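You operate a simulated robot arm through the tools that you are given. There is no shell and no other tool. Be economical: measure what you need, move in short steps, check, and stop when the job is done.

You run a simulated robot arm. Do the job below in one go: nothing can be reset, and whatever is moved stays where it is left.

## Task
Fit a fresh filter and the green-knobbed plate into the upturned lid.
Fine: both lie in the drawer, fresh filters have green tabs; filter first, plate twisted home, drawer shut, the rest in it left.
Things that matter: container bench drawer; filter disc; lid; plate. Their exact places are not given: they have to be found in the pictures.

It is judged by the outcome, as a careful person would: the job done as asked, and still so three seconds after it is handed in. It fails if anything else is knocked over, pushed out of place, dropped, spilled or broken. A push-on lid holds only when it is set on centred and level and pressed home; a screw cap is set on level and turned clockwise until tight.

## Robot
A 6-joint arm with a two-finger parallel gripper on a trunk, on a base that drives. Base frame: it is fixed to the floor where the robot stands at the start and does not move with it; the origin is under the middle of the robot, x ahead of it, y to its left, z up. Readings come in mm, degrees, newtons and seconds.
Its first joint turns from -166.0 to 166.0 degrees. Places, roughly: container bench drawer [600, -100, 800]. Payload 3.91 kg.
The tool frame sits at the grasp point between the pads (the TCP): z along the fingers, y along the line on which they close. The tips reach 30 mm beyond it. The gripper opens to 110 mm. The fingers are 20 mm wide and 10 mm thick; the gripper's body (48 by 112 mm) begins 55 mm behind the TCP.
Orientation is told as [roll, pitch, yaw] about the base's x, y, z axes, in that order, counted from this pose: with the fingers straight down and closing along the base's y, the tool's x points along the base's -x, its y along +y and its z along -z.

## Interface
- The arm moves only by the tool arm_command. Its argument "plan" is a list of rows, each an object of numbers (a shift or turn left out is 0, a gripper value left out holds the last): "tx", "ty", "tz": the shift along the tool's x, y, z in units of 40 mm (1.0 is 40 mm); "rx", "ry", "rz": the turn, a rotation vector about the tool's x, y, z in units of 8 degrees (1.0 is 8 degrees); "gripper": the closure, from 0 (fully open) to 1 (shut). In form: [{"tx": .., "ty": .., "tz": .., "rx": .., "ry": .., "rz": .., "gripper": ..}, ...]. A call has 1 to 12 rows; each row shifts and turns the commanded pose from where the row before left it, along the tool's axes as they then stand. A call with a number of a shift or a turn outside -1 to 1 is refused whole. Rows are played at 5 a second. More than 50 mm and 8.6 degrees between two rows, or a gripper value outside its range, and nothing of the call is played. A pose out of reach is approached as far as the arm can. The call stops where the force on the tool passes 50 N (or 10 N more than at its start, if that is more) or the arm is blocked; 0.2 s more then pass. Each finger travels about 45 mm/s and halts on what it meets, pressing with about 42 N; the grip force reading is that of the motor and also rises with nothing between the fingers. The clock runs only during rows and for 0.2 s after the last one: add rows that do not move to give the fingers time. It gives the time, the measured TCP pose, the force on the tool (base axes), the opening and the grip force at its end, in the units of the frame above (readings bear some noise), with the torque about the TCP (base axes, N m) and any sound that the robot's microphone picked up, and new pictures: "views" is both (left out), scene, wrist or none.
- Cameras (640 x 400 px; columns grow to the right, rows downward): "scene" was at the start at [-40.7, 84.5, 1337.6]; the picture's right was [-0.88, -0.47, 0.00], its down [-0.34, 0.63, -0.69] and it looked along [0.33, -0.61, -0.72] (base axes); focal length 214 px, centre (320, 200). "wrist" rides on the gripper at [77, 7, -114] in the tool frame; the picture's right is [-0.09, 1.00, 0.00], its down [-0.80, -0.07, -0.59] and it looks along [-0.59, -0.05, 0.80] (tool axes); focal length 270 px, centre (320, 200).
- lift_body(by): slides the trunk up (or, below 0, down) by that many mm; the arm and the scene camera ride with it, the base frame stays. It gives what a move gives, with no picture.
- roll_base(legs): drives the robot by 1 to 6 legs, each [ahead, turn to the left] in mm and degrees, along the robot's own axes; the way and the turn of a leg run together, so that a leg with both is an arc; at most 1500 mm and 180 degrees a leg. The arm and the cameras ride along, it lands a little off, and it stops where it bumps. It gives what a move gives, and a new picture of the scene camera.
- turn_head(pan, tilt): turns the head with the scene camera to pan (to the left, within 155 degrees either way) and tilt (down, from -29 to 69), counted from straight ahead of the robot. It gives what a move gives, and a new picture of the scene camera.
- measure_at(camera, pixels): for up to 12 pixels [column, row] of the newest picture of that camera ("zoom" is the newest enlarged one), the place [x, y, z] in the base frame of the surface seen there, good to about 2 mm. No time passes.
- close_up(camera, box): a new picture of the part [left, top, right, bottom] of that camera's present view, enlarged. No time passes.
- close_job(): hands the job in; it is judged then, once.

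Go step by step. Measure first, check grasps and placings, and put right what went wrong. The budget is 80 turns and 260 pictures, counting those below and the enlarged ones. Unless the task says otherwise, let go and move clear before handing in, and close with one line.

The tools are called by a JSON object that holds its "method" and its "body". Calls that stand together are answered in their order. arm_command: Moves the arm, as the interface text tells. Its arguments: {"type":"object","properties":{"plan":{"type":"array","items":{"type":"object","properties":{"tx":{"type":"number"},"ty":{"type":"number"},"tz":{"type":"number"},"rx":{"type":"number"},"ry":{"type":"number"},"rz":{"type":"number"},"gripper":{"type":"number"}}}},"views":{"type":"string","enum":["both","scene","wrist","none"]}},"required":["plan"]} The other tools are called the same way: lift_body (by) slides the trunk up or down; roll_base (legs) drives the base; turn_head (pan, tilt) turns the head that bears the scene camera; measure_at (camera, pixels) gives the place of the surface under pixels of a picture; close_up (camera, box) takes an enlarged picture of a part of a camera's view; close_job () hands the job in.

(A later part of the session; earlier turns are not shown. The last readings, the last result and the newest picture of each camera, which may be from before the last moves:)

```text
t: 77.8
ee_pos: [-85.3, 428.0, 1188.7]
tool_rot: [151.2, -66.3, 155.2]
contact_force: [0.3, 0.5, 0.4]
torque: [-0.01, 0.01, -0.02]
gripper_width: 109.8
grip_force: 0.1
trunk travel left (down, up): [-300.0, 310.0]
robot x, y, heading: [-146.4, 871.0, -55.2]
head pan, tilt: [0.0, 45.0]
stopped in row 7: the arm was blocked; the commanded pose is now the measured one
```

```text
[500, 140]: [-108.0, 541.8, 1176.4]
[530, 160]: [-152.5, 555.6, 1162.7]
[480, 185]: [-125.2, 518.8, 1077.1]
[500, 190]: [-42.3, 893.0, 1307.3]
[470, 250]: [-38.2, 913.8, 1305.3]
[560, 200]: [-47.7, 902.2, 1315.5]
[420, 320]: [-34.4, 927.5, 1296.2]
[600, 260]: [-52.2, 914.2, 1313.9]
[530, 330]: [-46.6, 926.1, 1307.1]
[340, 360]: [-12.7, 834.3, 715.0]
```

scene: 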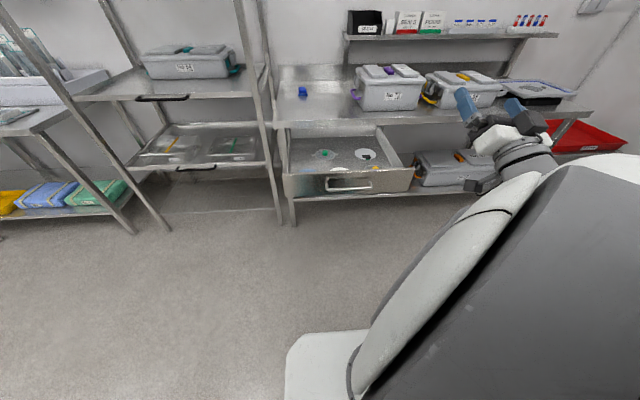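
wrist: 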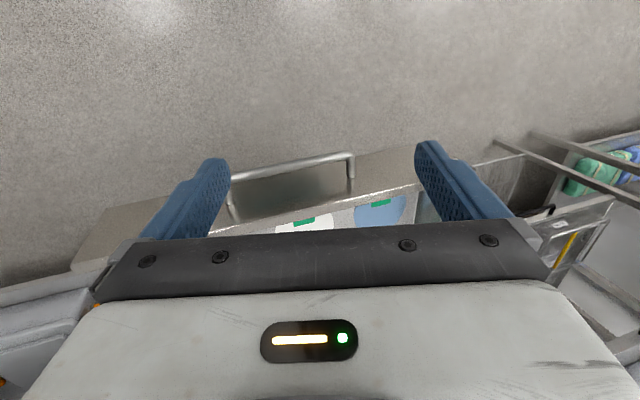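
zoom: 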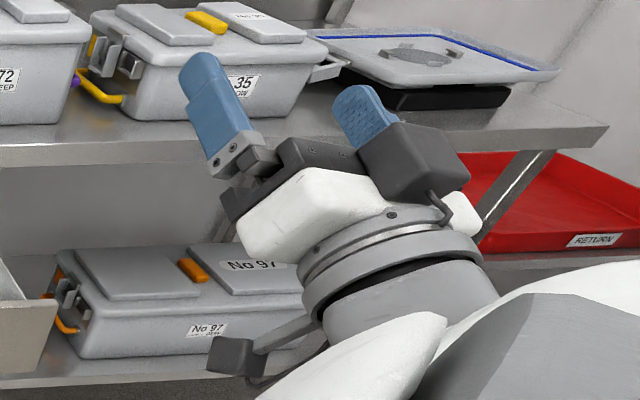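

The elbow sits right at the head, and the forearm points 49° right and 21° down, which confirms my loop stayed on its left. I move the hand outward and down to take the elbow away from the head.

{"method": "arm_command", "body": {"plan": [{"tz": 1}, {"tz": 1}, {"tz": 1}, {"tz": 0.7, "tx": 0.7}, {"tz": 0.7, "tx": 0.7}, {"tx": 1}, {"tx": 1}], "views": "scene"}}

```text
t: 79.4
ee_pos: [56.9, 270.8, 1125.9]
tool_rot: [151.0, -66.3, 155.4]
contact_force: [-0.4, 0.1, 0.8]
torque: [-0.01, -0.02, -0.02]
gripper_width: 109.8
grip_force: 0.1
trunk travel left (down, up): [-300.0, 310.0]
robot x, y, heading: [-142.8, 867.3, -54.9]
head pan, tilt: [0.0, 45.0]
```

scene: 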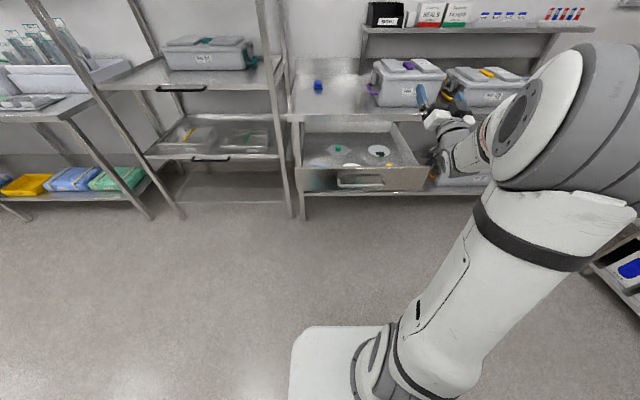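

Elbow is away from the head. I measure the forearm line now.

{"method": "measure_at", "body": {"camera": "scene", "pixels": [[512, 118], [560, 90], [470, 155], [455, 160], [440, 165], [440, 118], [435, 140], [580, 180], [430, 370]]}}

{"method": "close_up", "body": {"camera": "scene", "box": [400, 60, 600, 200]}}

```text
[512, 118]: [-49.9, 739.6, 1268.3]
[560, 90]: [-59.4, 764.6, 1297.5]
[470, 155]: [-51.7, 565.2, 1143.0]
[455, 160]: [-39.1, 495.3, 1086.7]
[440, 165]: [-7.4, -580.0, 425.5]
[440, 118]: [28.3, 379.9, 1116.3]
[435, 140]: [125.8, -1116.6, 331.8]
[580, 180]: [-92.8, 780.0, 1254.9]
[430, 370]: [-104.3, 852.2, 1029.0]
```

```text
2.86 times, centred on (500, 130) of scene
```

zoom: 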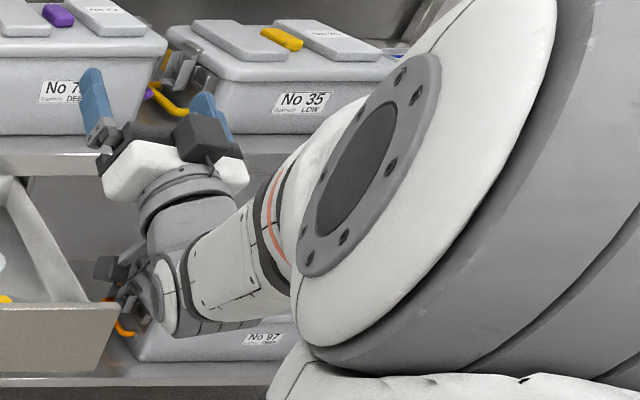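

Now the wrist type is clear: forearm roll, bend, flange roll. I swing the hand right so it lies above the forearm in the arm's own plane, then I will bend it straight down through alignment.

{"method": "arm_command", "body": {"plan": [{"rx": 0.78, "ry": -0.17, "rz": -0.3, "ty": -0.6}, {"rx": 0.78, "ry": -0.17, "rz": -0.3, "ty": -0.6}, {"rx": 0.78, "ry": -0.17, "rz": -0.3, "ty": -0.6}, {"rx": 0.78, "ry": -0.17, "rz": -0.3, "ty": -0.6}, {}], "views": "scene"}}

{"method": "close_up", "body": {"camera": "scene", "box": [400, 60, 600, 200]}}

```text
t: 80.6
ee_pos: [-23.9, 225.3, 1107.9]
tool_rot: [151.2, -66.4, 128.0]
contact_force: [0.5, -0.2, -0.7]
torque: [0.01, 0.03, 0.01]
gripper_width: 110.1
grip_force: 0.0
trunk travel left (down, up): [-300.0, 310.0]
robot x, y, heading: [-151.7, 868.4, -55.3]
head pan, tilt: [0.0, 45.0]
```

scene: 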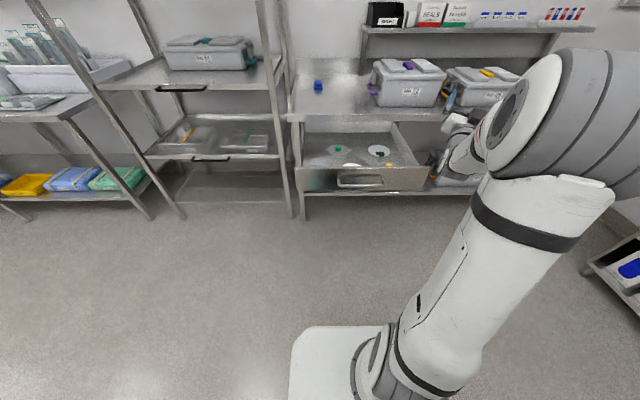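

```text
2.86 times, centred on (500, 130) of scene
```

zoom: 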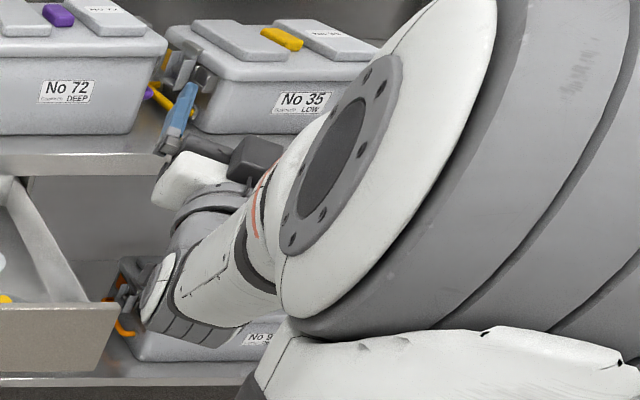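

The wrist bend axis (cap at zoom (160,290)) now looks parallel to the elbow disc axis. I measure the disc to get that axis exactly.

{"method": "measure_at", "body": {"camera": "zoom", "pixels": [[383, 70], [293, 235], [322, 130], [360, 180], [340, 200], [345, 95], [156, 265], [160, 290], [148, 300], [150, 315], [165, 262], [200, 270]]}}

```text
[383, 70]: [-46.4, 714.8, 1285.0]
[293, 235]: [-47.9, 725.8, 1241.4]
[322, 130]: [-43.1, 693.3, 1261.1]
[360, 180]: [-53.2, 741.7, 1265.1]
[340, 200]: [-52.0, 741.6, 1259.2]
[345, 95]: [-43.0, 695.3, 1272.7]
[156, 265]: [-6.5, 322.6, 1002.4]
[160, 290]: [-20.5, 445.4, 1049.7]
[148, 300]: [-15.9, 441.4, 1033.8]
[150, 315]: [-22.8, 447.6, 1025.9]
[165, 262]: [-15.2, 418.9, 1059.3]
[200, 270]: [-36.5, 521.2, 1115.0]
```

Arm plane points at azimuth −79°, and the tool at −83°. I correct the 4° and bend straight down in that plane.

{"method": "arm_command", "body": {"plan": [{"rx": -0.46, "ry": 0.1, "rz": 0.18, "ty": 0.37}, {"rx": 0.2, "ry": 0.97}, {"rx": 0.2, "ry": 0.97}, {"rx": 0.2, "ry": 0.97}, {"rx": 0.2, "ry": 0.97}, {"rx": 0.2, "ry": 0.97}, {"rx": 0.2, "ry": 0.97}, {"rx": 0.2, "ry": 0.97}, {"rx": 0.2, "ry": 0.97}, {"rx": 0.2, "ry": 0.97}], "views": "scene"}}

{"method": "close_up", "body": {"camera": "scene", "box": [400, 60, 600, 200]}}

```text
t: 82.8
ee_pos: [-18.1, 226.3, 1109.6]
tool_rot: [10.2, -42.3, -96.2]
contact_force: [0.0, 0.5, 0.3]
torque: [0.01, 0.01, -0.01]
gripper_width: 110.0
grip_force: 0.1
out of reach, approached as far as the arm can: row 7
trunk travel left (down, up): [-300.0, 310.0]
robot x, y, heading: [-144.2, 871.3, -55.2]
head pan, tilt: [0.0, 45.0]
```

scene: 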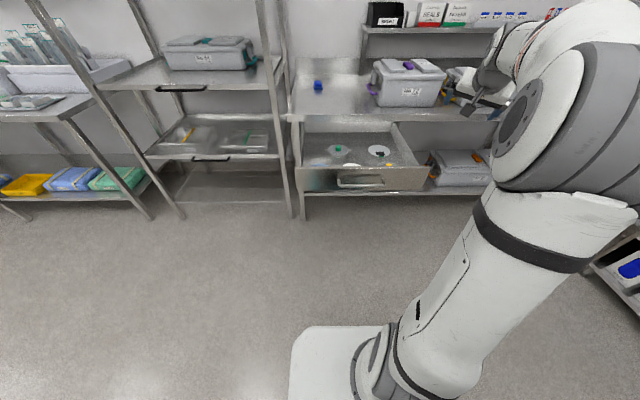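

```text
2.86 times, centred on (500, 130) of scene
```

zoom: 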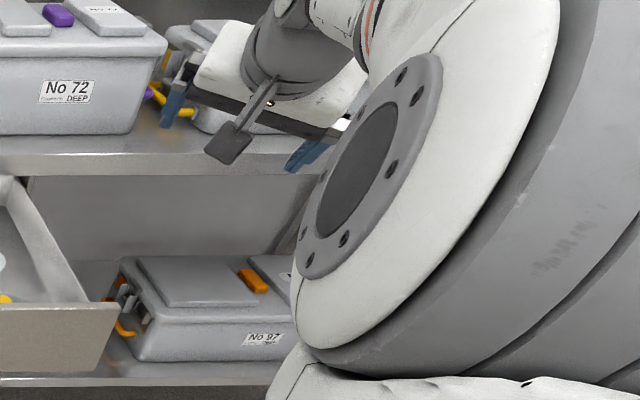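

It passed through alignment. I move back/down and finish the pitch.

{"method": "arm_command", "body": {"plan": [{"tx": 1}, {"tx": 1}, {"tx": 1}, {"ry": 0.95, "rx": 0.2}, {"ry": 0.95, "rx": 0.2}, {"ry": 0.95, "rx": 0.2}, {"ry": 0.95, "rx": 0.2}, {"ry": 0.95, "rx": 0.2}], "views": "none"}}

```text
t: 84.6
ee_pos: [-6.9, 313.4, 1028.1]
tool_rot: [0.3, -4.3, -92.5]
contact_force: [0.4, 0.0, -0.4]
torque: [-0.02, 0.01, 0.03]
gripper_width: 110.1
grip_force: 0.0
trunk travel left (down, up): [-300.0, 310.0]
robot x, y, heading: [-144.9, 872.0, -55.1]
head pan, tilt: [0.0, 45.0]
```

Tool is pointing down again with no limit. I level it, drive 300 mm forward, and look into the drawer.

{"method": "arm_command", "body": {"plan": [{"ry": 0.54, "rz": -0.8}, {"rz": -0.8}, {"rz": -0.8}, {"rz": -0.8}, {"rz": -0.8}, {"rz": -0.74}], "views": "none"}}

{"method": "roll_base", "body": {"legs": [[290, 0.5]]}}

{"method": "turn_head", "body": {"pan": 0, "tilt": 60}}

```text
t: 86.0
ee_pos: [-8.4, 314.3, 1029.2]
tool_rot: [0.0, -0.2, -54.4]
contact_force: [-0.3, -0.6, -0.2]
torque: [0.0, 0.02, 0.0]
gripper_width: 109.9
grip_force: 0.1
trunk travel left (down, up): [-300.0, 310.0]
robot x, y, heading: [-149.7, 873.1, -55.1]
head pan, tilt: [0.0, 45.0]
```

```text
t: 88.0
ee_pos: [165.9, 77.1, 1028.2]
tool_rot: [0.0, -0.2, -54.0]
contact_force: [0.0, 0.0, -0.6]
torque: [0.02, 0.01, 0.02]
gripper_width: 110.1
grip_force: 0.0
trunk travel left (down, up): [-300.0, 310.0]
robot x, y, heading: [23.1, 623.6, -54.2]
head pan, tilt: [0.0, 45.0]
```

scene: 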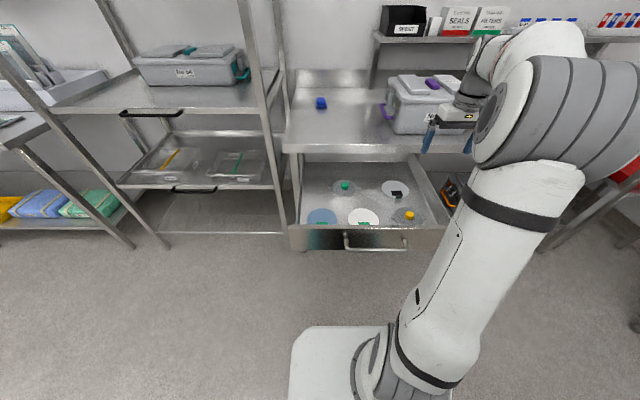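

```text
t: 88.8
ee_pos: [165.2, 77.5, 1028.8]
tool_rot: [0.1, -0.3, -53.9]
contact_force: [-0.4, -0.4, 0.7]
torque: [0.02, -0.01, 0.0]
gripper_width: 110.0
grip_force: 0.1
trunk travel left (down, up): [-300.0, 310.0]
robot x, y, heading: [18.5, 629.1, -54.2]
head pan, tilt: [0.0, 60.0]
```

scene: 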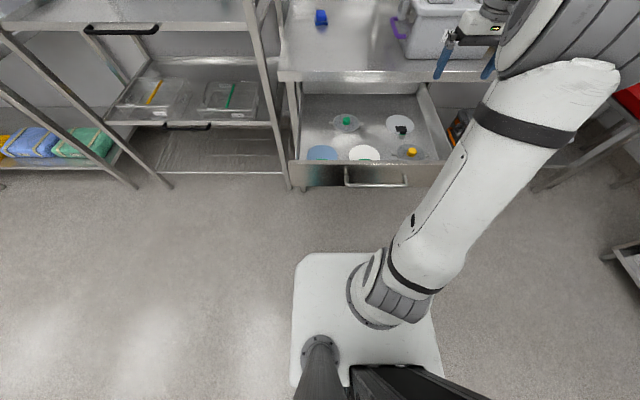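

Contents visible: green-knobbed plate (346,120), a disc at (400,122), blue disc (322,152), white disc (364,152), yellow-knobbed plate (410,150). Zooming.

{"method": "close_up", "body": {"camera": "scene", "box": [285, 90, 455, 196]}}

{"method": "turn_head", "body": {"pan": 0, "tilt": 45}}

{"method": "close_up", "body": {"camera": "scene", "box": [290, 155, 450, 255]}}

```text
3.76 times, centred on (370, 143) of scene
```

zoom: 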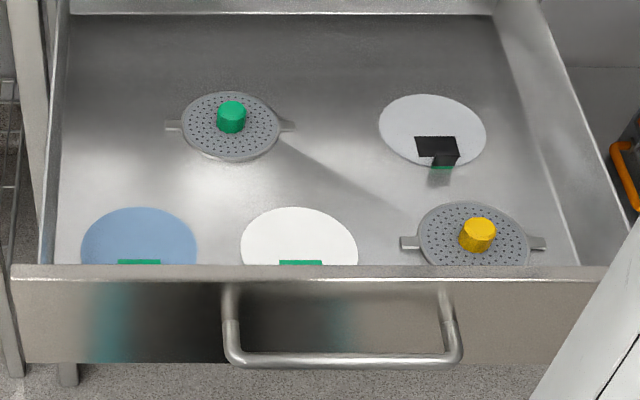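

```text
t: 89.6
ee_pos: [165.5, 78.5, 1028.7]
tool_rot: [-0.1, -0.2, -54.0]
contact_force: [0.9, -0.5, -0.6]
torque: [0.03, 0.01, -0.02]
gripper_width: 110.0
grip_force: 0.0
trunk travel left (down, up): [-300.0, 310.0]
robot x, y, heading: [23.5, 630.4, -54.1]
head pan, tilt: [0.0, 45.0]
```

scene: 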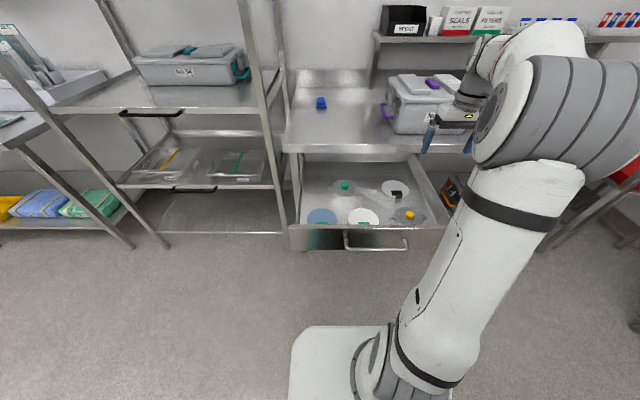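

```text
4.00 times, centred on (370, 205) of scene
```

zoom: 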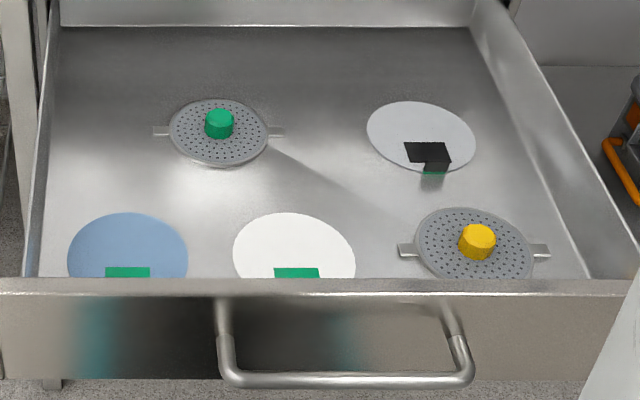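

I need a view from above: which disc is a fresh filter is unclear (grey one with black patch, white one and blue one all with green). I move the wrist camera over the drawer.

{"method": "arm_command", "body": {"plan": [{"ty": 1, "tx": 0.4}, {"ty": 1, "tx": 0.4}, {"ty": 1, "tx": 0.4}, {"ty": 1, "tx": 0.4}], "views": "wrist"}}

{"method": "close_up", "body": {"camera": "wrist", "box": [120, 0, 520, 240]}}

```text
t: 90.6
ee_pos: [257.2, 221.4, 1029.5]
tool_rot: [0.0, -0.2, -54.1]
contact_force: [0.1, -0.1, -0.5]
torque: [-0.01, 0.01, -0.02]
gripper_width: 110.0
grip_force: 0.0
trunk travel left (down, up): [-300.0, 310.0]
robot x, y, heading: [21.9, 629.9, -54.1]
head pan, tilt: [0.0, 45.0]
```

wrist: 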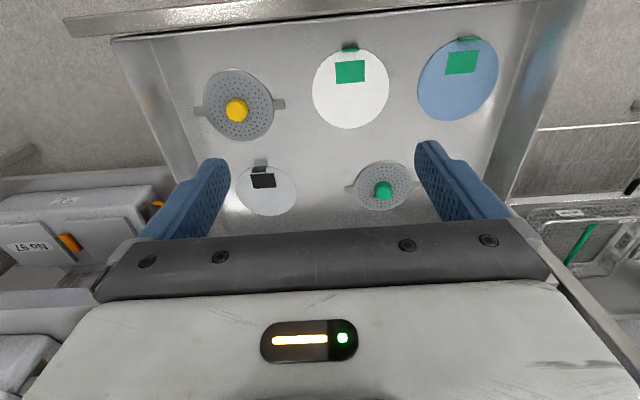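

```text
1.60 times, centred on (320, 120) of wrist
```

zoom: 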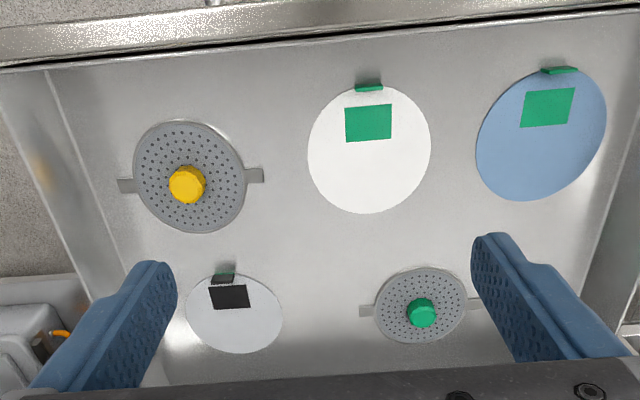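

Three discs: grey (black mark), white (green), blue (green). I zoom for markings on tabs and for wall labels such as the FILTERS box.

{"method": "close_up", "body": {"camera": "wrist", "box": [300, 20, 520, 140]}}

{"method": "close_up", "body": {"camera": "wrist", "box": [200, 140, 330, 225]}}

{"method": "turn_head", "body": {"pan": -35, "tilt": 20}}

{"method": "measure_at", "body": {"camera": "wrist", "pixels": [[350, 88], [350, 48], [350, 130], [313, 90], [390, 88], [468, 40], [458, 80], [383, 190], [383, 185], [260, 169], [450, 200], [350, 52]]}}

```text
2.91 times, centred on (410, 80) of wrist
```

zoom: 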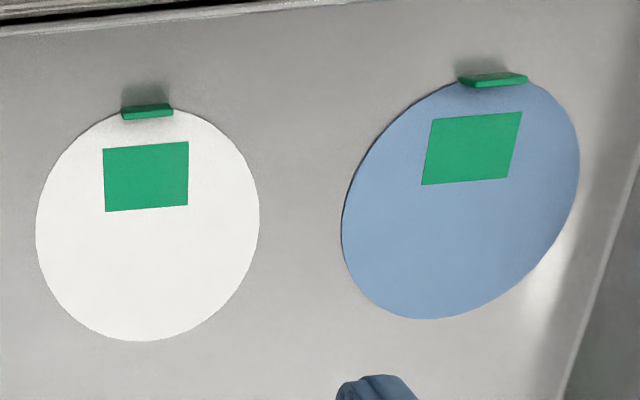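

```text
4.71 times, centred on (265, 182) of wrist
```

zoom: 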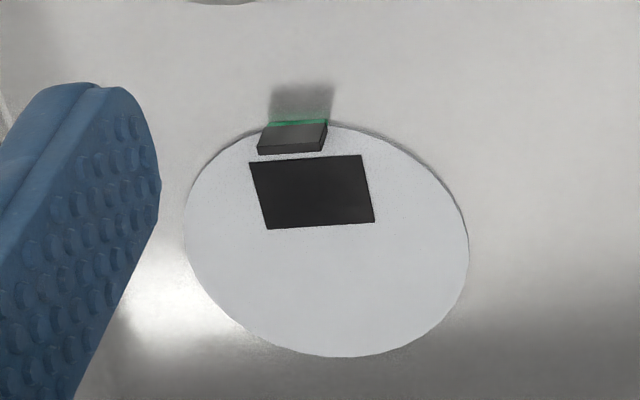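

```text
t: 91.6
ee_pos: [256.8, 221.4, 1028.6]
tool_rot: [0.0, -0.2, -54.0]
contact_force: [1.1, 0.0, 0.0]
torque: [-0.03, 0.04, 0.04]
gripper_width: 110.5
grip_force: 0.1
trunk travel left (down, up): [-300.0, 310.0]
robot x, y, heading: [19.2, 627.7, -54.2]
head pan, tilt: [-35.0, 20.0]
```

scene: 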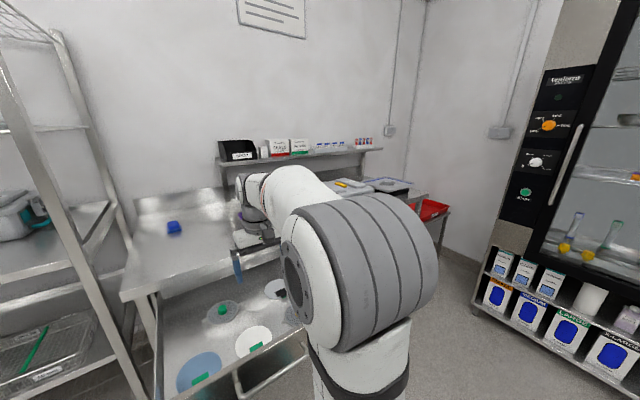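

```text
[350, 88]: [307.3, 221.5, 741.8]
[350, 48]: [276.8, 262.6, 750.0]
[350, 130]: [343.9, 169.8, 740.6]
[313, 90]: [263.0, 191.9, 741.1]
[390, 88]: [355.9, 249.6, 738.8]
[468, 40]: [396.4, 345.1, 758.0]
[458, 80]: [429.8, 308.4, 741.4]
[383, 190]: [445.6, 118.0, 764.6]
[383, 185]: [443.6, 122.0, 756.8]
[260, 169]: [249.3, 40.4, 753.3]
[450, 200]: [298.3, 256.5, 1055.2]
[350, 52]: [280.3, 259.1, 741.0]
```

There's a wall poster (270,15) and a FILTERS box that may tell which type; I look at them, and also at labels on the lid.

{"method": "turn_head", "body": {"pan": -35, "tilt": 0}}

{"method": "close_up", "body": {"camera": "scene", "box": [200, 60, 340, 150]}}

{"method": "close_up", "body": {"camera": "scene", "box": [210, 190, 390, 300]}}

```text
t: 92.4
ee_pos: [257.0, 220.5, 1028.8]
tool_rot: [0.0, -0.2, -54.0]
contact_force: [0.2, -0.4, -0.4]
torque: [0.05, 0.01, -0.04]
gripper_width: 109.9
grip_force: 0.1
trunk travel left (down, up): [-300.0, 310.0]
robot x, y, heading: [19.9, 630.7, -54.1]
head pan, tilt: [-35.0, 0.0]
```

scene: 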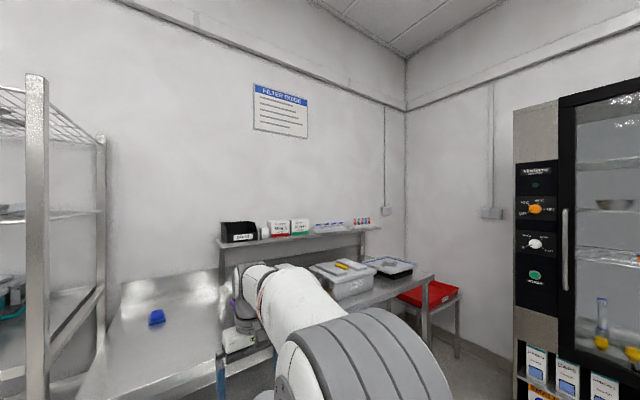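

```text
4.44 times, centred on (270, 105) of scene
```

zoom: 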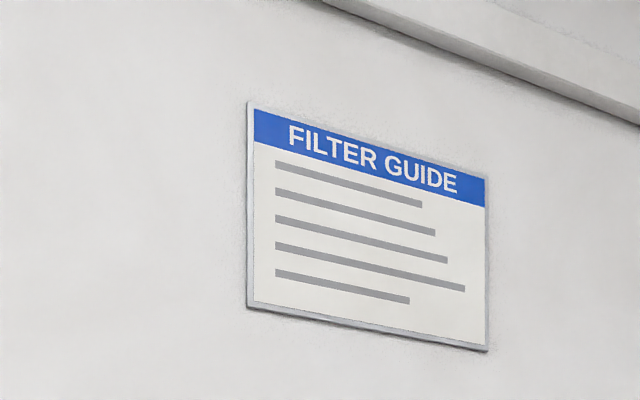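

```text
3.56 times, centred on (300, 245) of scene
```

zoom: 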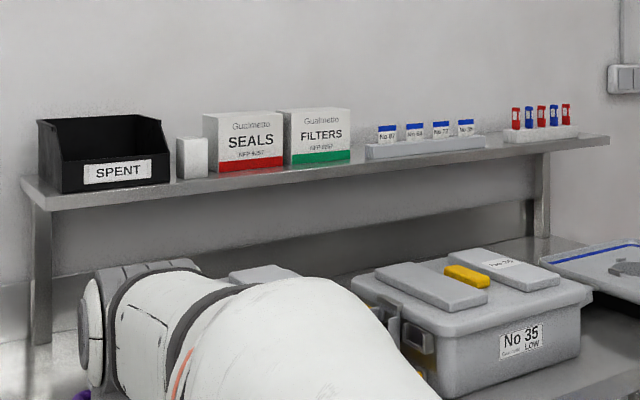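

The guide has no legible text. I compare the sizes of the white and blue discs and the plate.

{"method": "measure_at", "body": {"camera": "wrist", "pixels": [[419, 88], [496, 74], [465, 46], [446, 119], [316, 88], [387, 88], [350, 56], [350, 126], [358, 184], [407, 188], [350, 187], [411, 188]]}}

{"method": "close_up", "body": {"camera": "wrist", "box": [330, 150, 430, 215]}}

```text
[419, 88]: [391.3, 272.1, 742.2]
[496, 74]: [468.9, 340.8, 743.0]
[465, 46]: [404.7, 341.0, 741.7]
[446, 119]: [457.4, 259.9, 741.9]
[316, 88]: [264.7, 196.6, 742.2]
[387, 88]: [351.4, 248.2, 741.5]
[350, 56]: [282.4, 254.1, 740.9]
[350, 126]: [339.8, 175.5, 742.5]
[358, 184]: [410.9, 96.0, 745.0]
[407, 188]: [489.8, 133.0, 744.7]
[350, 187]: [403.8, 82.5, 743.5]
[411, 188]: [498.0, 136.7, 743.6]
```

```text
6.15 times, centred on (380, 182) of wrist
```

zoom: 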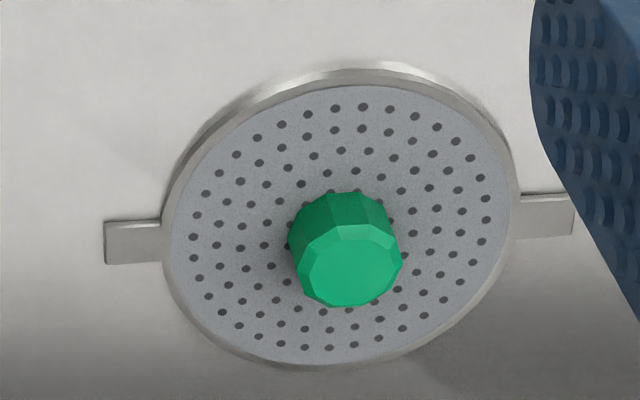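

White and blue discs are the same size, and white with green is clearly a fresh filter; the grey one with the black mark is not. I measure the white one's tab precisely.

{"method": "close_up", "body": {"camera": "wrist", "box": [320, 30, 384, 70]}}

{"method": "measure_at", "body": {"camera": "wrist", "pixels": [[343, 47], [357, 47], [350, 47], [343, 50], [357, 50], [350, 50], [350, 30], [350, 20], [350, 25], [300, 40]]}}

```text
10.00 times, centred on (352, 50) of wrist
```

zoom: 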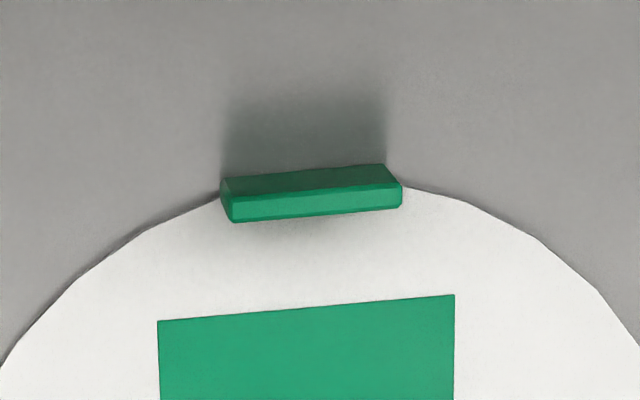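

```text
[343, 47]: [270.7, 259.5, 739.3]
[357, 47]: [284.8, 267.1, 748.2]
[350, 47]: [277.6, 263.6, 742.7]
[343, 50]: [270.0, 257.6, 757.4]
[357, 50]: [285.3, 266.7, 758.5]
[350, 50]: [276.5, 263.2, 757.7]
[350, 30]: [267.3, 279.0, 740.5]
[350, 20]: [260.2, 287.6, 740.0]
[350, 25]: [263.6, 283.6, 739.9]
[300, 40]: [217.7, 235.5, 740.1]
```

Tab centre (277.5,262.5), 20 mm wide, top z 758. I position above it with a 55 mm opening and descend to check.

{"method": "arm_command", "body": {"plan": [{"ty": 0.52, "tx": 0.28, "gripper": 0.5}, {"ty": 0.51, "tx": 0.27}, {"tz": 1}, {"tz": 1}, {"tz": 1}, {"tz": 1}, {"tz": 1}], "views": "wrist"}}

{"method": "turn_head", "body": {"pan": 0, "tilt": 55}}

```text
t: 94.0
ee_pos: [278.7, 262.5, 827.9]
tool_rot: [-0.1, -0.3, -54.0]
contact_force: [0.1, 0.5, -0.8]
torque: [0.0, 0.01, -0.01]
gripper_width: 55.1
grip_force: 0.0
trunk travel left (down, up): [-300.0, 310.0]
robot x, y, heading: [22.1, 631.2, -54.1]
head pan, tilt: [-35.0, 0.0]
```

wrist: 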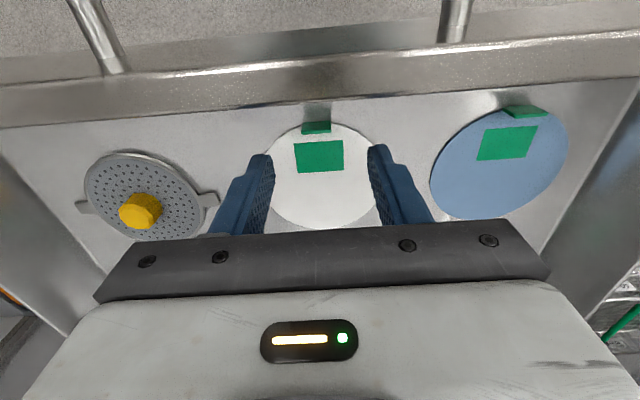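

```text
t: 95.2
ee_pos: [278.9, 264.5, 827.7]
tool_rot: [-0.1, -0.2, -54.0]
contact_force: [0.9, 0.1, 0.1]
torque: [0.01, 0.0, -0.03]
gripper_width: 55.0
grip_force: 0.1
trunk travel left (down, up): [-300.0, 310.0]
robot x, y, heading: [19.0, 629.9, -54.4]
head pan, tilt: [0.0, 55.0]
```

scene: 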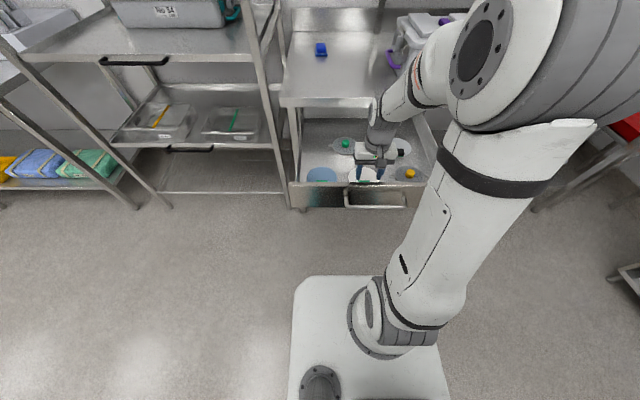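

I remeasure the tab from this closer view.

{"method": "measure_at", "body": {"camera": "wrist", "pixels": [[303, 128], [316, 128], [329, 126], [316, 123], [280, 150], [370, 150], [320, 160], [316, 100], [316, 80]]}}

```text
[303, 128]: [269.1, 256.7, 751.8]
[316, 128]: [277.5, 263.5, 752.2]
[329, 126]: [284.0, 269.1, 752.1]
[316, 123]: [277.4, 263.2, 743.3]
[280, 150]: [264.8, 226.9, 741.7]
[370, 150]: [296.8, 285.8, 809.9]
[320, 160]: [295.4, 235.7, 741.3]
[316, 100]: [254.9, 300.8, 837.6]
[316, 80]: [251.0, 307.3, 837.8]
```

Tab (277,263) matches the TCP. Descend to z≈775 and close.

{"method": "arm_command", "body": {"plan": [{"tz": 0.66}, {"tz": 0.66}, {"gripper": 1}, {"gripper": 1}, {"gripper": 1}, {"gripper": 1}, {"gripper": 1}], "views": "wrist"}}

```text
t: 96.8
ee_pos: [279.2, 262.1, 775.8]
tool_rot: [0.0, -0.2, -54.0]
contact_force: [0.7, 0.9, 0.1]
torque: [0.0, -0.01, 0.01]
gripper_width: 19.2
grip_force: 41.9
trunk travel left (down, up): [-300.0, 310.0]
robot x, y, heading: [23.5, 635.9, -54.4]
head pan, tilt: [0.0, 55.0]
```

wrist: 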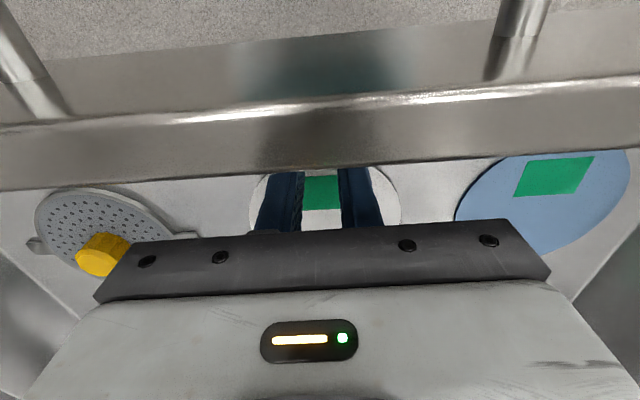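

Gripped at 19 mm, the tab's width. I lift straight up and check.

{"method": "arm_command", "body": {"plan": [{"tz": -0.5}, {"tz": -1}, {"tz": -1}, {"tz": -1}, {"tz": -1}, {"tz": -1}, {"tz": -1}], "views": "both"}}

```text
t: 98.5
ee_pos: [278.2, 266.2, 1034.2]
tool_rot: [0.0, -0.2, -54.0]
contact_force: [0.9, -0.3, -0.8]
torque: [-0.02, -0.02, -0.01]
gripper_width: 19.2
grip_force: 42.1
trunk travel left (down, up): [-300.0, 310.0]
robot x, y, heading: [16.6, 628.7, -54.2]
head pan, tilt: [0.0, 55.0]
```

scene: 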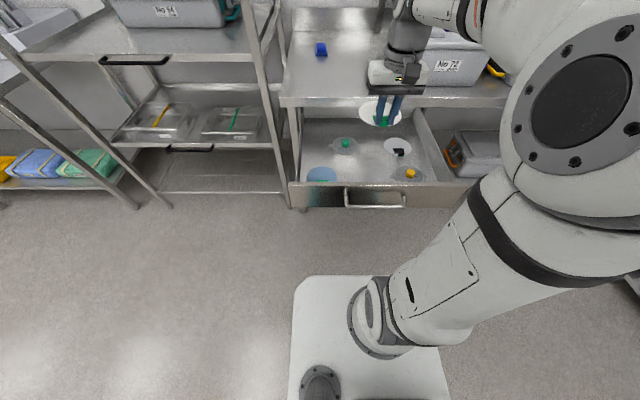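
wrist: 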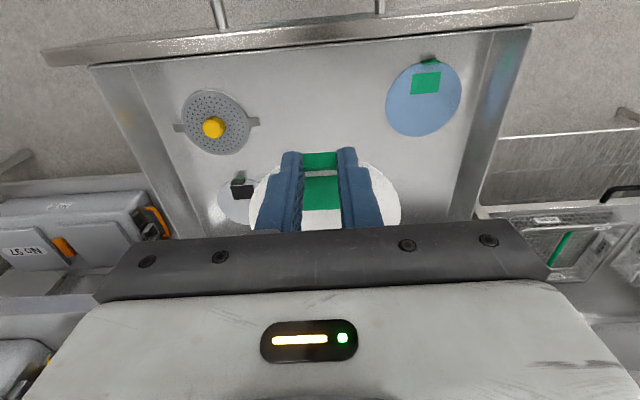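

The filter hangs flat in the gripper. I raise the trunk 200 mm for clearance and drive to the lid end of the bench along a diagonal clear of drawer and cabinet.

{"method": "lift_body", "body": {"by": 200}}

{"method": "roll_base", "body": {"legs": [[-150, 0], [0, -60.7], [1120, 0]]}}

```text
t: 100.6
ee_pos: [278.6, 266.9, 1233.1]
tool_rot: [-0.1, -0.3, -54.0]
contact_force: [0.2, 0.8, -0.2]
torque: [0.04, -0.01, 0.0]
gripper_width: 18.6
grip_force: 41.8
trunk travel left (down, up): [-500.0, 110.0]
robot x, y, heading: [18.4, 626.8, -54.3]
head pan, tilt: [0.0, 55.0]
```

```text
t: 110.0
ee_pos: [-725.0, -668.9, 1232.3]
tool_rot: [-0.1, -0.2, -114.7]
contact_force: [0.7, 0.0, 0.0]
torque: [-0.01, 0.02, 0.02]
gripper_width: 18.8
grip_force: 41.4
trunk travel left (down, up): [-500.0, 110.0]
robot x, y, heading: [-527.7, -267.2, -114.7]
head pan, tilt: [0.0, 55.0]
```

scene: 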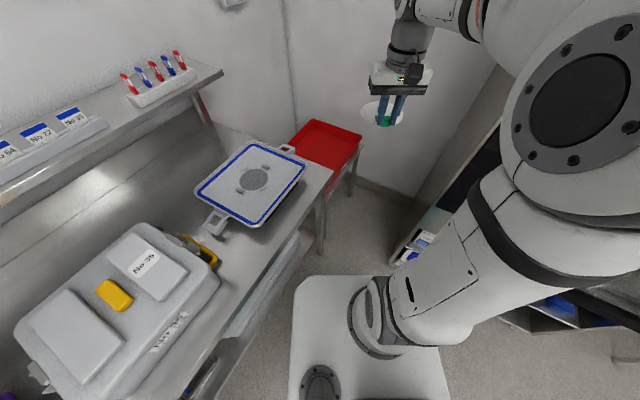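

Good view: I zoom on the lid before turning to face the bench.

{"method": "close_up", "body": {"camera": "scene", "box": [180, 130, 320, 240]}}

{"method": "roll_base", "body": {"legs": [[0, 60.3]]}}

{"method": "turn_head", "body": {"pan": -15, "tilt": 55}}

```text
3.64 times, centred on (250, 185) of scene
```

zoom: 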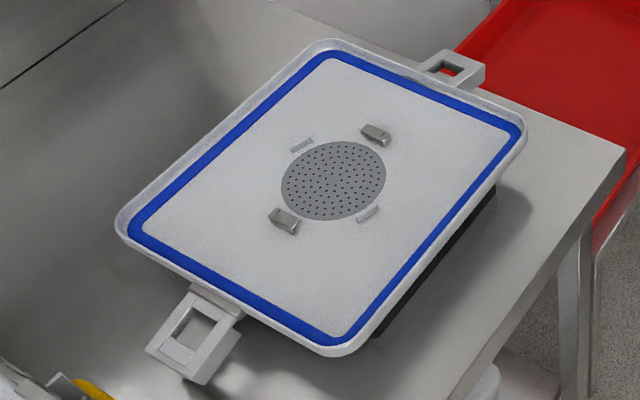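

```text
t: 113.0
ee_pos: [-279.9, -640.5, 1233.0]
tool_rot: [-0.1, -0.2, -55.0]
contact_force: [0.4, 0.2, 0.3]
torque: [0.01, 0.0, 0.0]
gripper_width: 18.6
grip_force: 42.0
trunk travel left (down, up): [-500.0, 110.0]
robot x, y, heading: [-536.7, -273.3, -55.6]
head pan, tilt: [0.0, 55.0]
```

scene: 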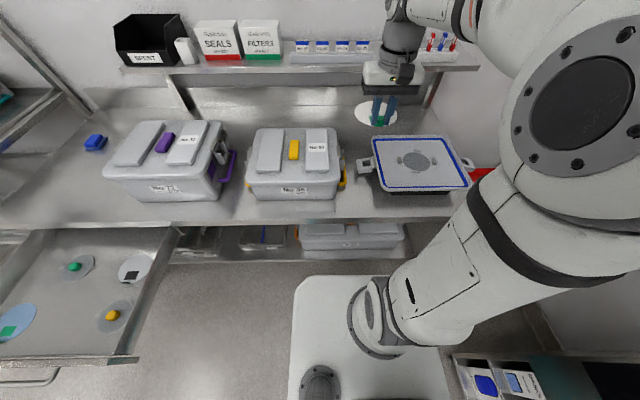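

```text
t: 113.8
ee_pos: [-281.3, -639.6, 1231.2]
tool_rot: [-0.1, -0.2, -55.0]
contact_force: [0.9, 0.2, -0.5]
torque: [0.02, -0.01, 0.03]
gripper_width: 18.7
grip_force: 42.2
trunk travel left (down, up): [-500.0, 110.0]
robot x, y, heading: [-540.5, -274.3, -55.5]
head pan, tilt: [-15.0, 55.0]
```

scene: 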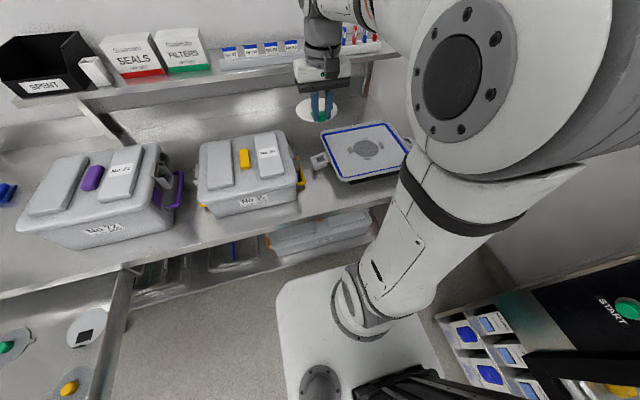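

I measure lid features from here: seat, lugs and rails.

{"method": "close_up", "body": {"camera": "scene", "box": [310, 110, 420, 190]}}

{"method": "measure_at", "body": {"camera": "zoom", "pixels": [[322, 225], [262, 245], [388, 205], [318, 195], [330, 262], [160, 180], [210, 340], [560, 210], [420, 90], [245, 243], [405, 198]]}}

```text
5.00 times, centred on (365, 150) of scene
```

zoom: 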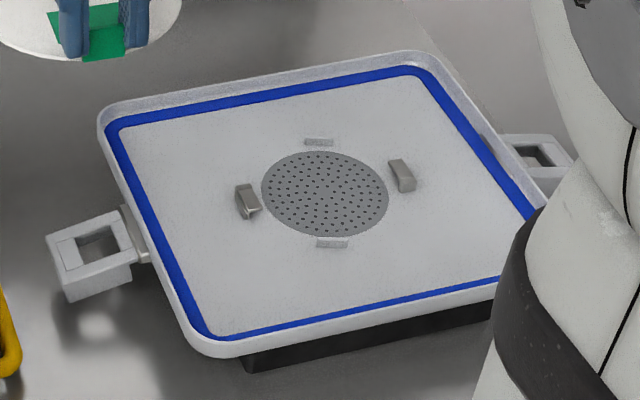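

```text
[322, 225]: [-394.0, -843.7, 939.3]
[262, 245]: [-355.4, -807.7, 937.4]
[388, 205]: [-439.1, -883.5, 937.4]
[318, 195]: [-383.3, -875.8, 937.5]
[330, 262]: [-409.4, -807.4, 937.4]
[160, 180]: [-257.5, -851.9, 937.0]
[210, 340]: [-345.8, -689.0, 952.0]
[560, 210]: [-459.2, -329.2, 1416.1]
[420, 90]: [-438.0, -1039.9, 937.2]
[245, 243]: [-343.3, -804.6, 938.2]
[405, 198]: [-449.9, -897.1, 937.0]
```

I move above the lid with the tab side toward me and look with the wrist camera.

{"method": "arm_command", "body": {"plan": [{"ty": -0.92, "tx": -0.33}, {"ty": -0.92, "tx": -0.33}, {"ty": -0.92, "tx": -0.33}, {"ty": -0.92, "tx": -0.33}, {"ty": -0.92, "tx": -0.33}, {"ty": -0.92, "tx": -0.33}, {"tz": 0.7}, {"tz": 0.7}], "views": "both"}}

{"method": "close_up", "body": {"camera": "wrist", "box": [160, 0, 480, 200]}}

```text
t: 115.6
ee_pos: [-416.2, -831.5, 1176.1]
tool_rot: [-0.2, -0.3, -54.9]
contact_force: [0.7, -0.4, 0.4]
torque: [0.0, -0.01, 0.01]
gripper_width: 18.7
grip_force: 42.3
trunk travel left (down, up): [-500.0, 110.0]
robot x, y, heading: [-538.5, -274.3, -55.7]
head pan, tilt: [-15.0, 55.0]
```

scene: 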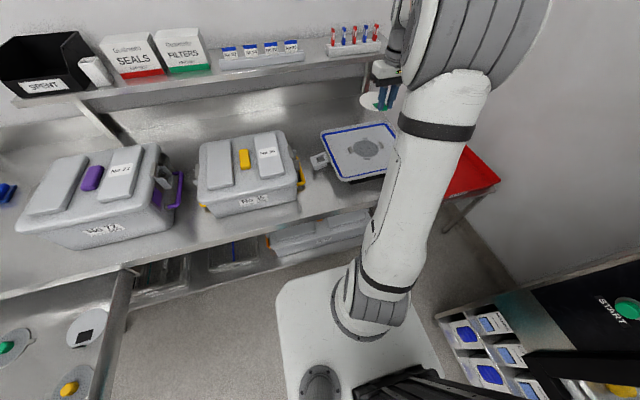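
wrist: 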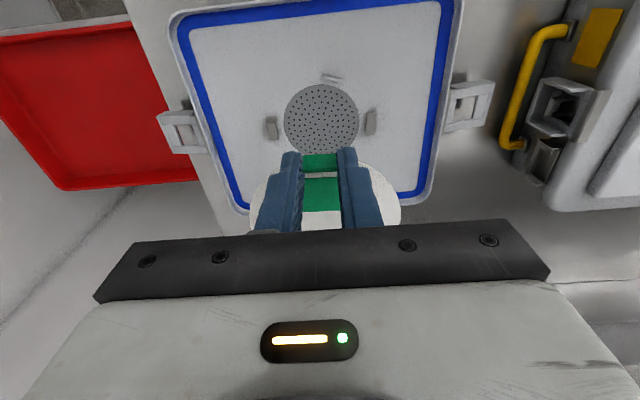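

```text
2.00 times, centred on (320, 100) of wrist
```

zoom: 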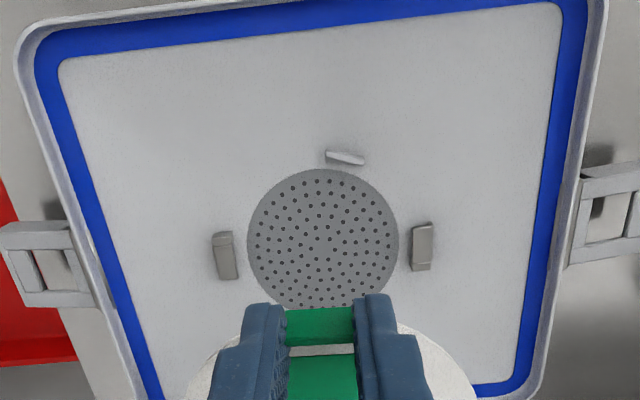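

I measure seat edges, lugs and rail in the zoom.

{"method": "measure_at", "body": {"camera": "zoom", "pixels": [[250, 240], [396, 240], [323, 171], [323, 240], [222, 236], [229, 276], [422, 228], [423, 266], [345, 158], [330, 155], [362, 161], [414, 246]]}}

{"method": "close_up", "body": {"camera": "wrist", "box": [256, 70, 384, 150]}}

```text
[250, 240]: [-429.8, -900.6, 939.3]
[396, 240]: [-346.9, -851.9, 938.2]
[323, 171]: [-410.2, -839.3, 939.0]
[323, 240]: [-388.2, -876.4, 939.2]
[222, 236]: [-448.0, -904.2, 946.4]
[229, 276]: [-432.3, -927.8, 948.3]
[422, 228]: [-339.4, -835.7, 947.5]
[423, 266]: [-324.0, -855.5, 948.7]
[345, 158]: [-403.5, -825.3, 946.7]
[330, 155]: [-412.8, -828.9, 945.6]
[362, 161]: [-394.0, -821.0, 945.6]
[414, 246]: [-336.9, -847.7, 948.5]
```

```text
5.00 times, centred on (320, 110) of wrist
```

zoom: 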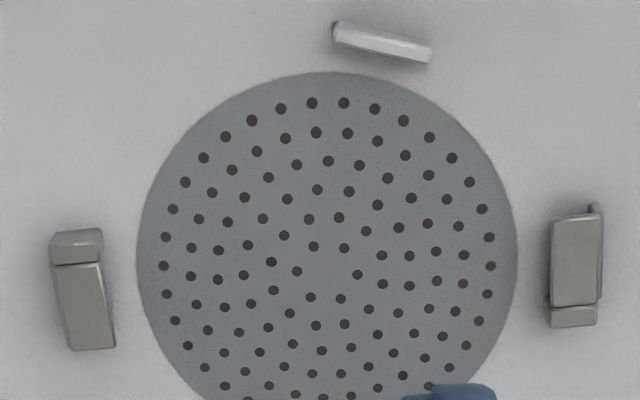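

Lid geometry: centre (-386,-881), seat z 939, lugs at azimuth 33° and 213° with stops on their clockwise ends, rails at about 107° and 287°. The filter tab must sit outside the ears' sweep, at azimuth ≈157°. I measure the held filter's rim to get its centre.

{"method": "close_up", "body": {"camera": "wrist", "box": [230, 140, 422, 260]}}

{"method": "close_up", "body": {"camera": "scene", "box": [340, 60, 420, 120]}}

```text
3.33 times, centred on (326, 200) of wrist
```

zoom: 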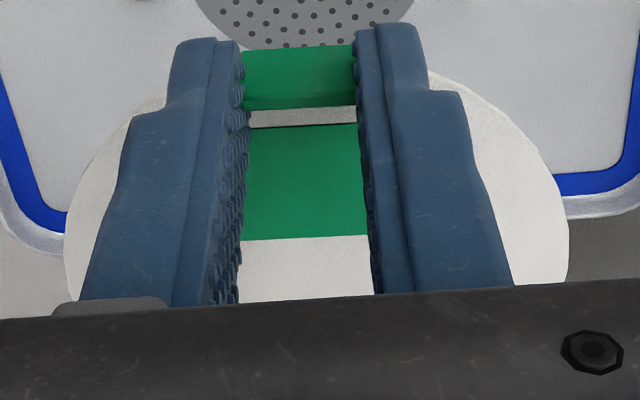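

```text
6.67 times, centred on (380, 90) of scene
```

zoom: 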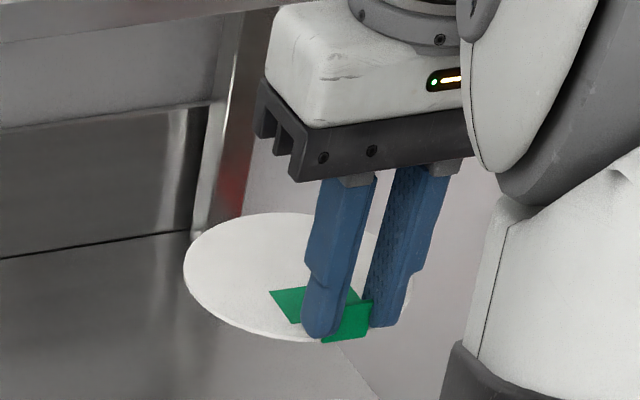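

{"method": "measure_at", "body": {"camera": "zoom", "pixels": [[187, 262], [203, 293], [250, 325], [193, 240], [230, 219], [290, 216], [215, 225], [285, 335], [370, 234], [346, 325], [260, 260]]}}

```text
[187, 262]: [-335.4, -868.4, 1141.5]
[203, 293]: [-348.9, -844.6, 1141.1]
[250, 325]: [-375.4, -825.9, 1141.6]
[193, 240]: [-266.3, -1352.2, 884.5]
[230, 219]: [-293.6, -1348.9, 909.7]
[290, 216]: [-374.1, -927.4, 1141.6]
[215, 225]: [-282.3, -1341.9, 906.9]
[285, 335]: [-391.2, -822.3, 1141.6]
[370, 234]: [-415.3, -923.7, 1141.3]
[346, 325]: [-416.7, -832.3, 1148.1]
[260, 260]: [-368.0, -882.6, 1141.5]
```

Filter centre is 53.5 mm ahead and ~2 mm right of the TCP, radius ~52.5. I rotate 34° so the tab lands at azimuth 159°, shift, and lower to just above the seat.

{"method": "arm_command", "body": {"plan": [{"ty": -0.8, "tx": -0.3}, {"rz": -0.85}, {"rz": -0.85}, {"rz": -0.85}, {"rz": -0.85}, {"rz": -0.84}, {"tz": 1}, {"tz": 1}, {"tz": 1}, {"tz": 1}], "views": "both"}}

```text
t: 117.8
ee_pos: [-434.5, -862.6, 1017.0]
tool_rot: [-0.2, -0.1, -21.0]
contact_force: [0.1, 0.1, -0.5]
torque: [0.0, 0.01, -0.01]
gripper_width: 18.8
grip_force: 42.0
trunk travel left (down, up): [-500.0, 110.0]
robot x, y, heading: [-539.2, -275.2, -55.4]
head pan, tilt: [-15.0, 55.0]
```

scene: 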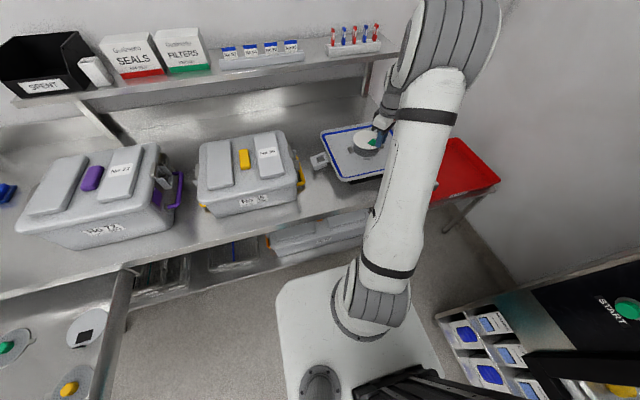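
wrist: 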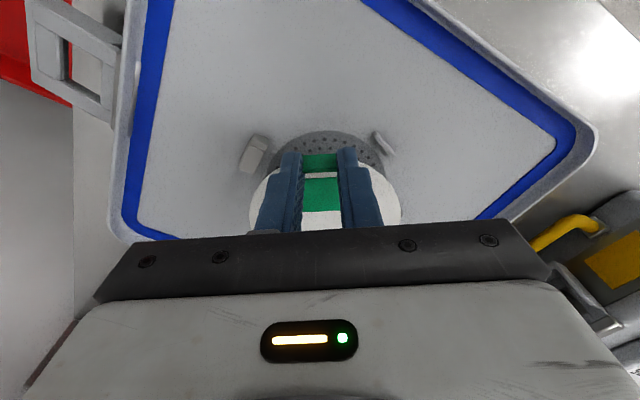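

I verify by measuring the held filter and the lugs from both cameras.

{"method": "close_up", "body": {"camera": "scene", "box": [330, 115, 410, 175]}}

{"method": "close_up", "body": {"camera": "wrist", "box": [220, 100, 420, 225]}}

```text
6.67 times, centred on (370, 145) of scene
```

zoom: 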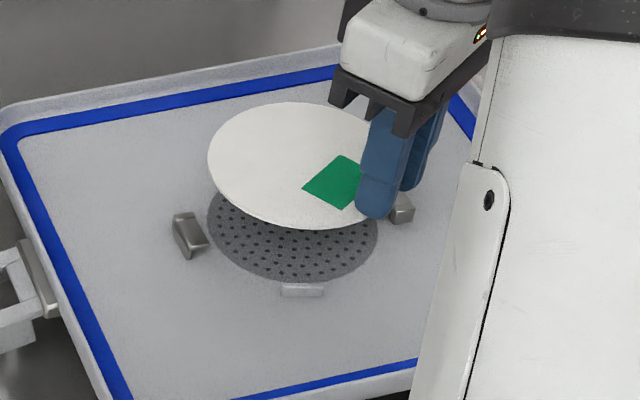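

```text
3.20 times, centred on (320, 162) of wrist
```

zoom: 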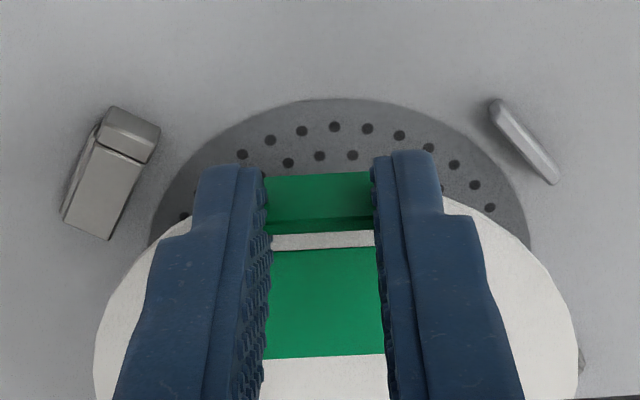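

{"method": "measure_at", "body": {"camera": "scene", "pixels": [[353.9, 139.7], [358.3, 145.2], [365.5, 148.5], [356.2, 134.6], [365.5, 131.0], [372, 132.2], [353.4, 146.5], [384.5, 152]]}}

{"method": "measure_at", "body": {"camera": "wrist", "pixels": [[268, 180], [382, 178], [320, 132], [253, 155], [384, 144]]}}

```text
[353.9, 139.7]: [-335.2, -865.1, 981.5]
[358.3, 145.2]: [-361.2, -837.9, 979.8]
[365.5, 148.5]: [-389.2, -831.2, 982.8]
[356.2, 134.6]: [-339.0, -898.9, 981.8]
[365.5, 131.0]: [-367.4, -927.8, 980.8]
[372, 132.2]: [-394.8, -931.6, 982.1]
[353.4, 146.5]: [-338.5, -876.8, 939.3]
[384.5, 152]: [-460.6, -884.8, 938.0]
```

```text
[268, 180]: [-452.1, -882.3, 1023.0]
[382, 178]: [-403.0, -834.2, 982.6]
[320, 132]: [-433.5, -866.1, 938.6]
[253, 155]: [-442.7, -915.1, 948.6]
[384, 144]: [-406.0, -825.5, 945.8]
```

Filter centre ≈(-385,-882) versus the seat's (-386,-881): good. Lower to the seat.

{"method": "arm_command", "body": {"plan": [{"tz": 0.5, "tx": 0.02, "ty": 0.02}, {"tz": 0.3}, {"tz": 0.2}, {"tz": 0.04}], "views": "none"}}

```text
t: 118.8
ee_pos: [-436.3, -859.6, 975.5]
tool_rot: [-0.2, -0.2, -21.0]
contact_force: [-0.3, -0.3, -0.4]
torque: [-0.03, 0.04, 0.05]
gripper_width: 19.0
grip_force: 41.7
trunk travel left (down, up): [-500.0, 110.0]
robot x, y, heading: [-540.6, -274.6, -55.6]
head pan, tilt: [-15.0, 55.0]
```

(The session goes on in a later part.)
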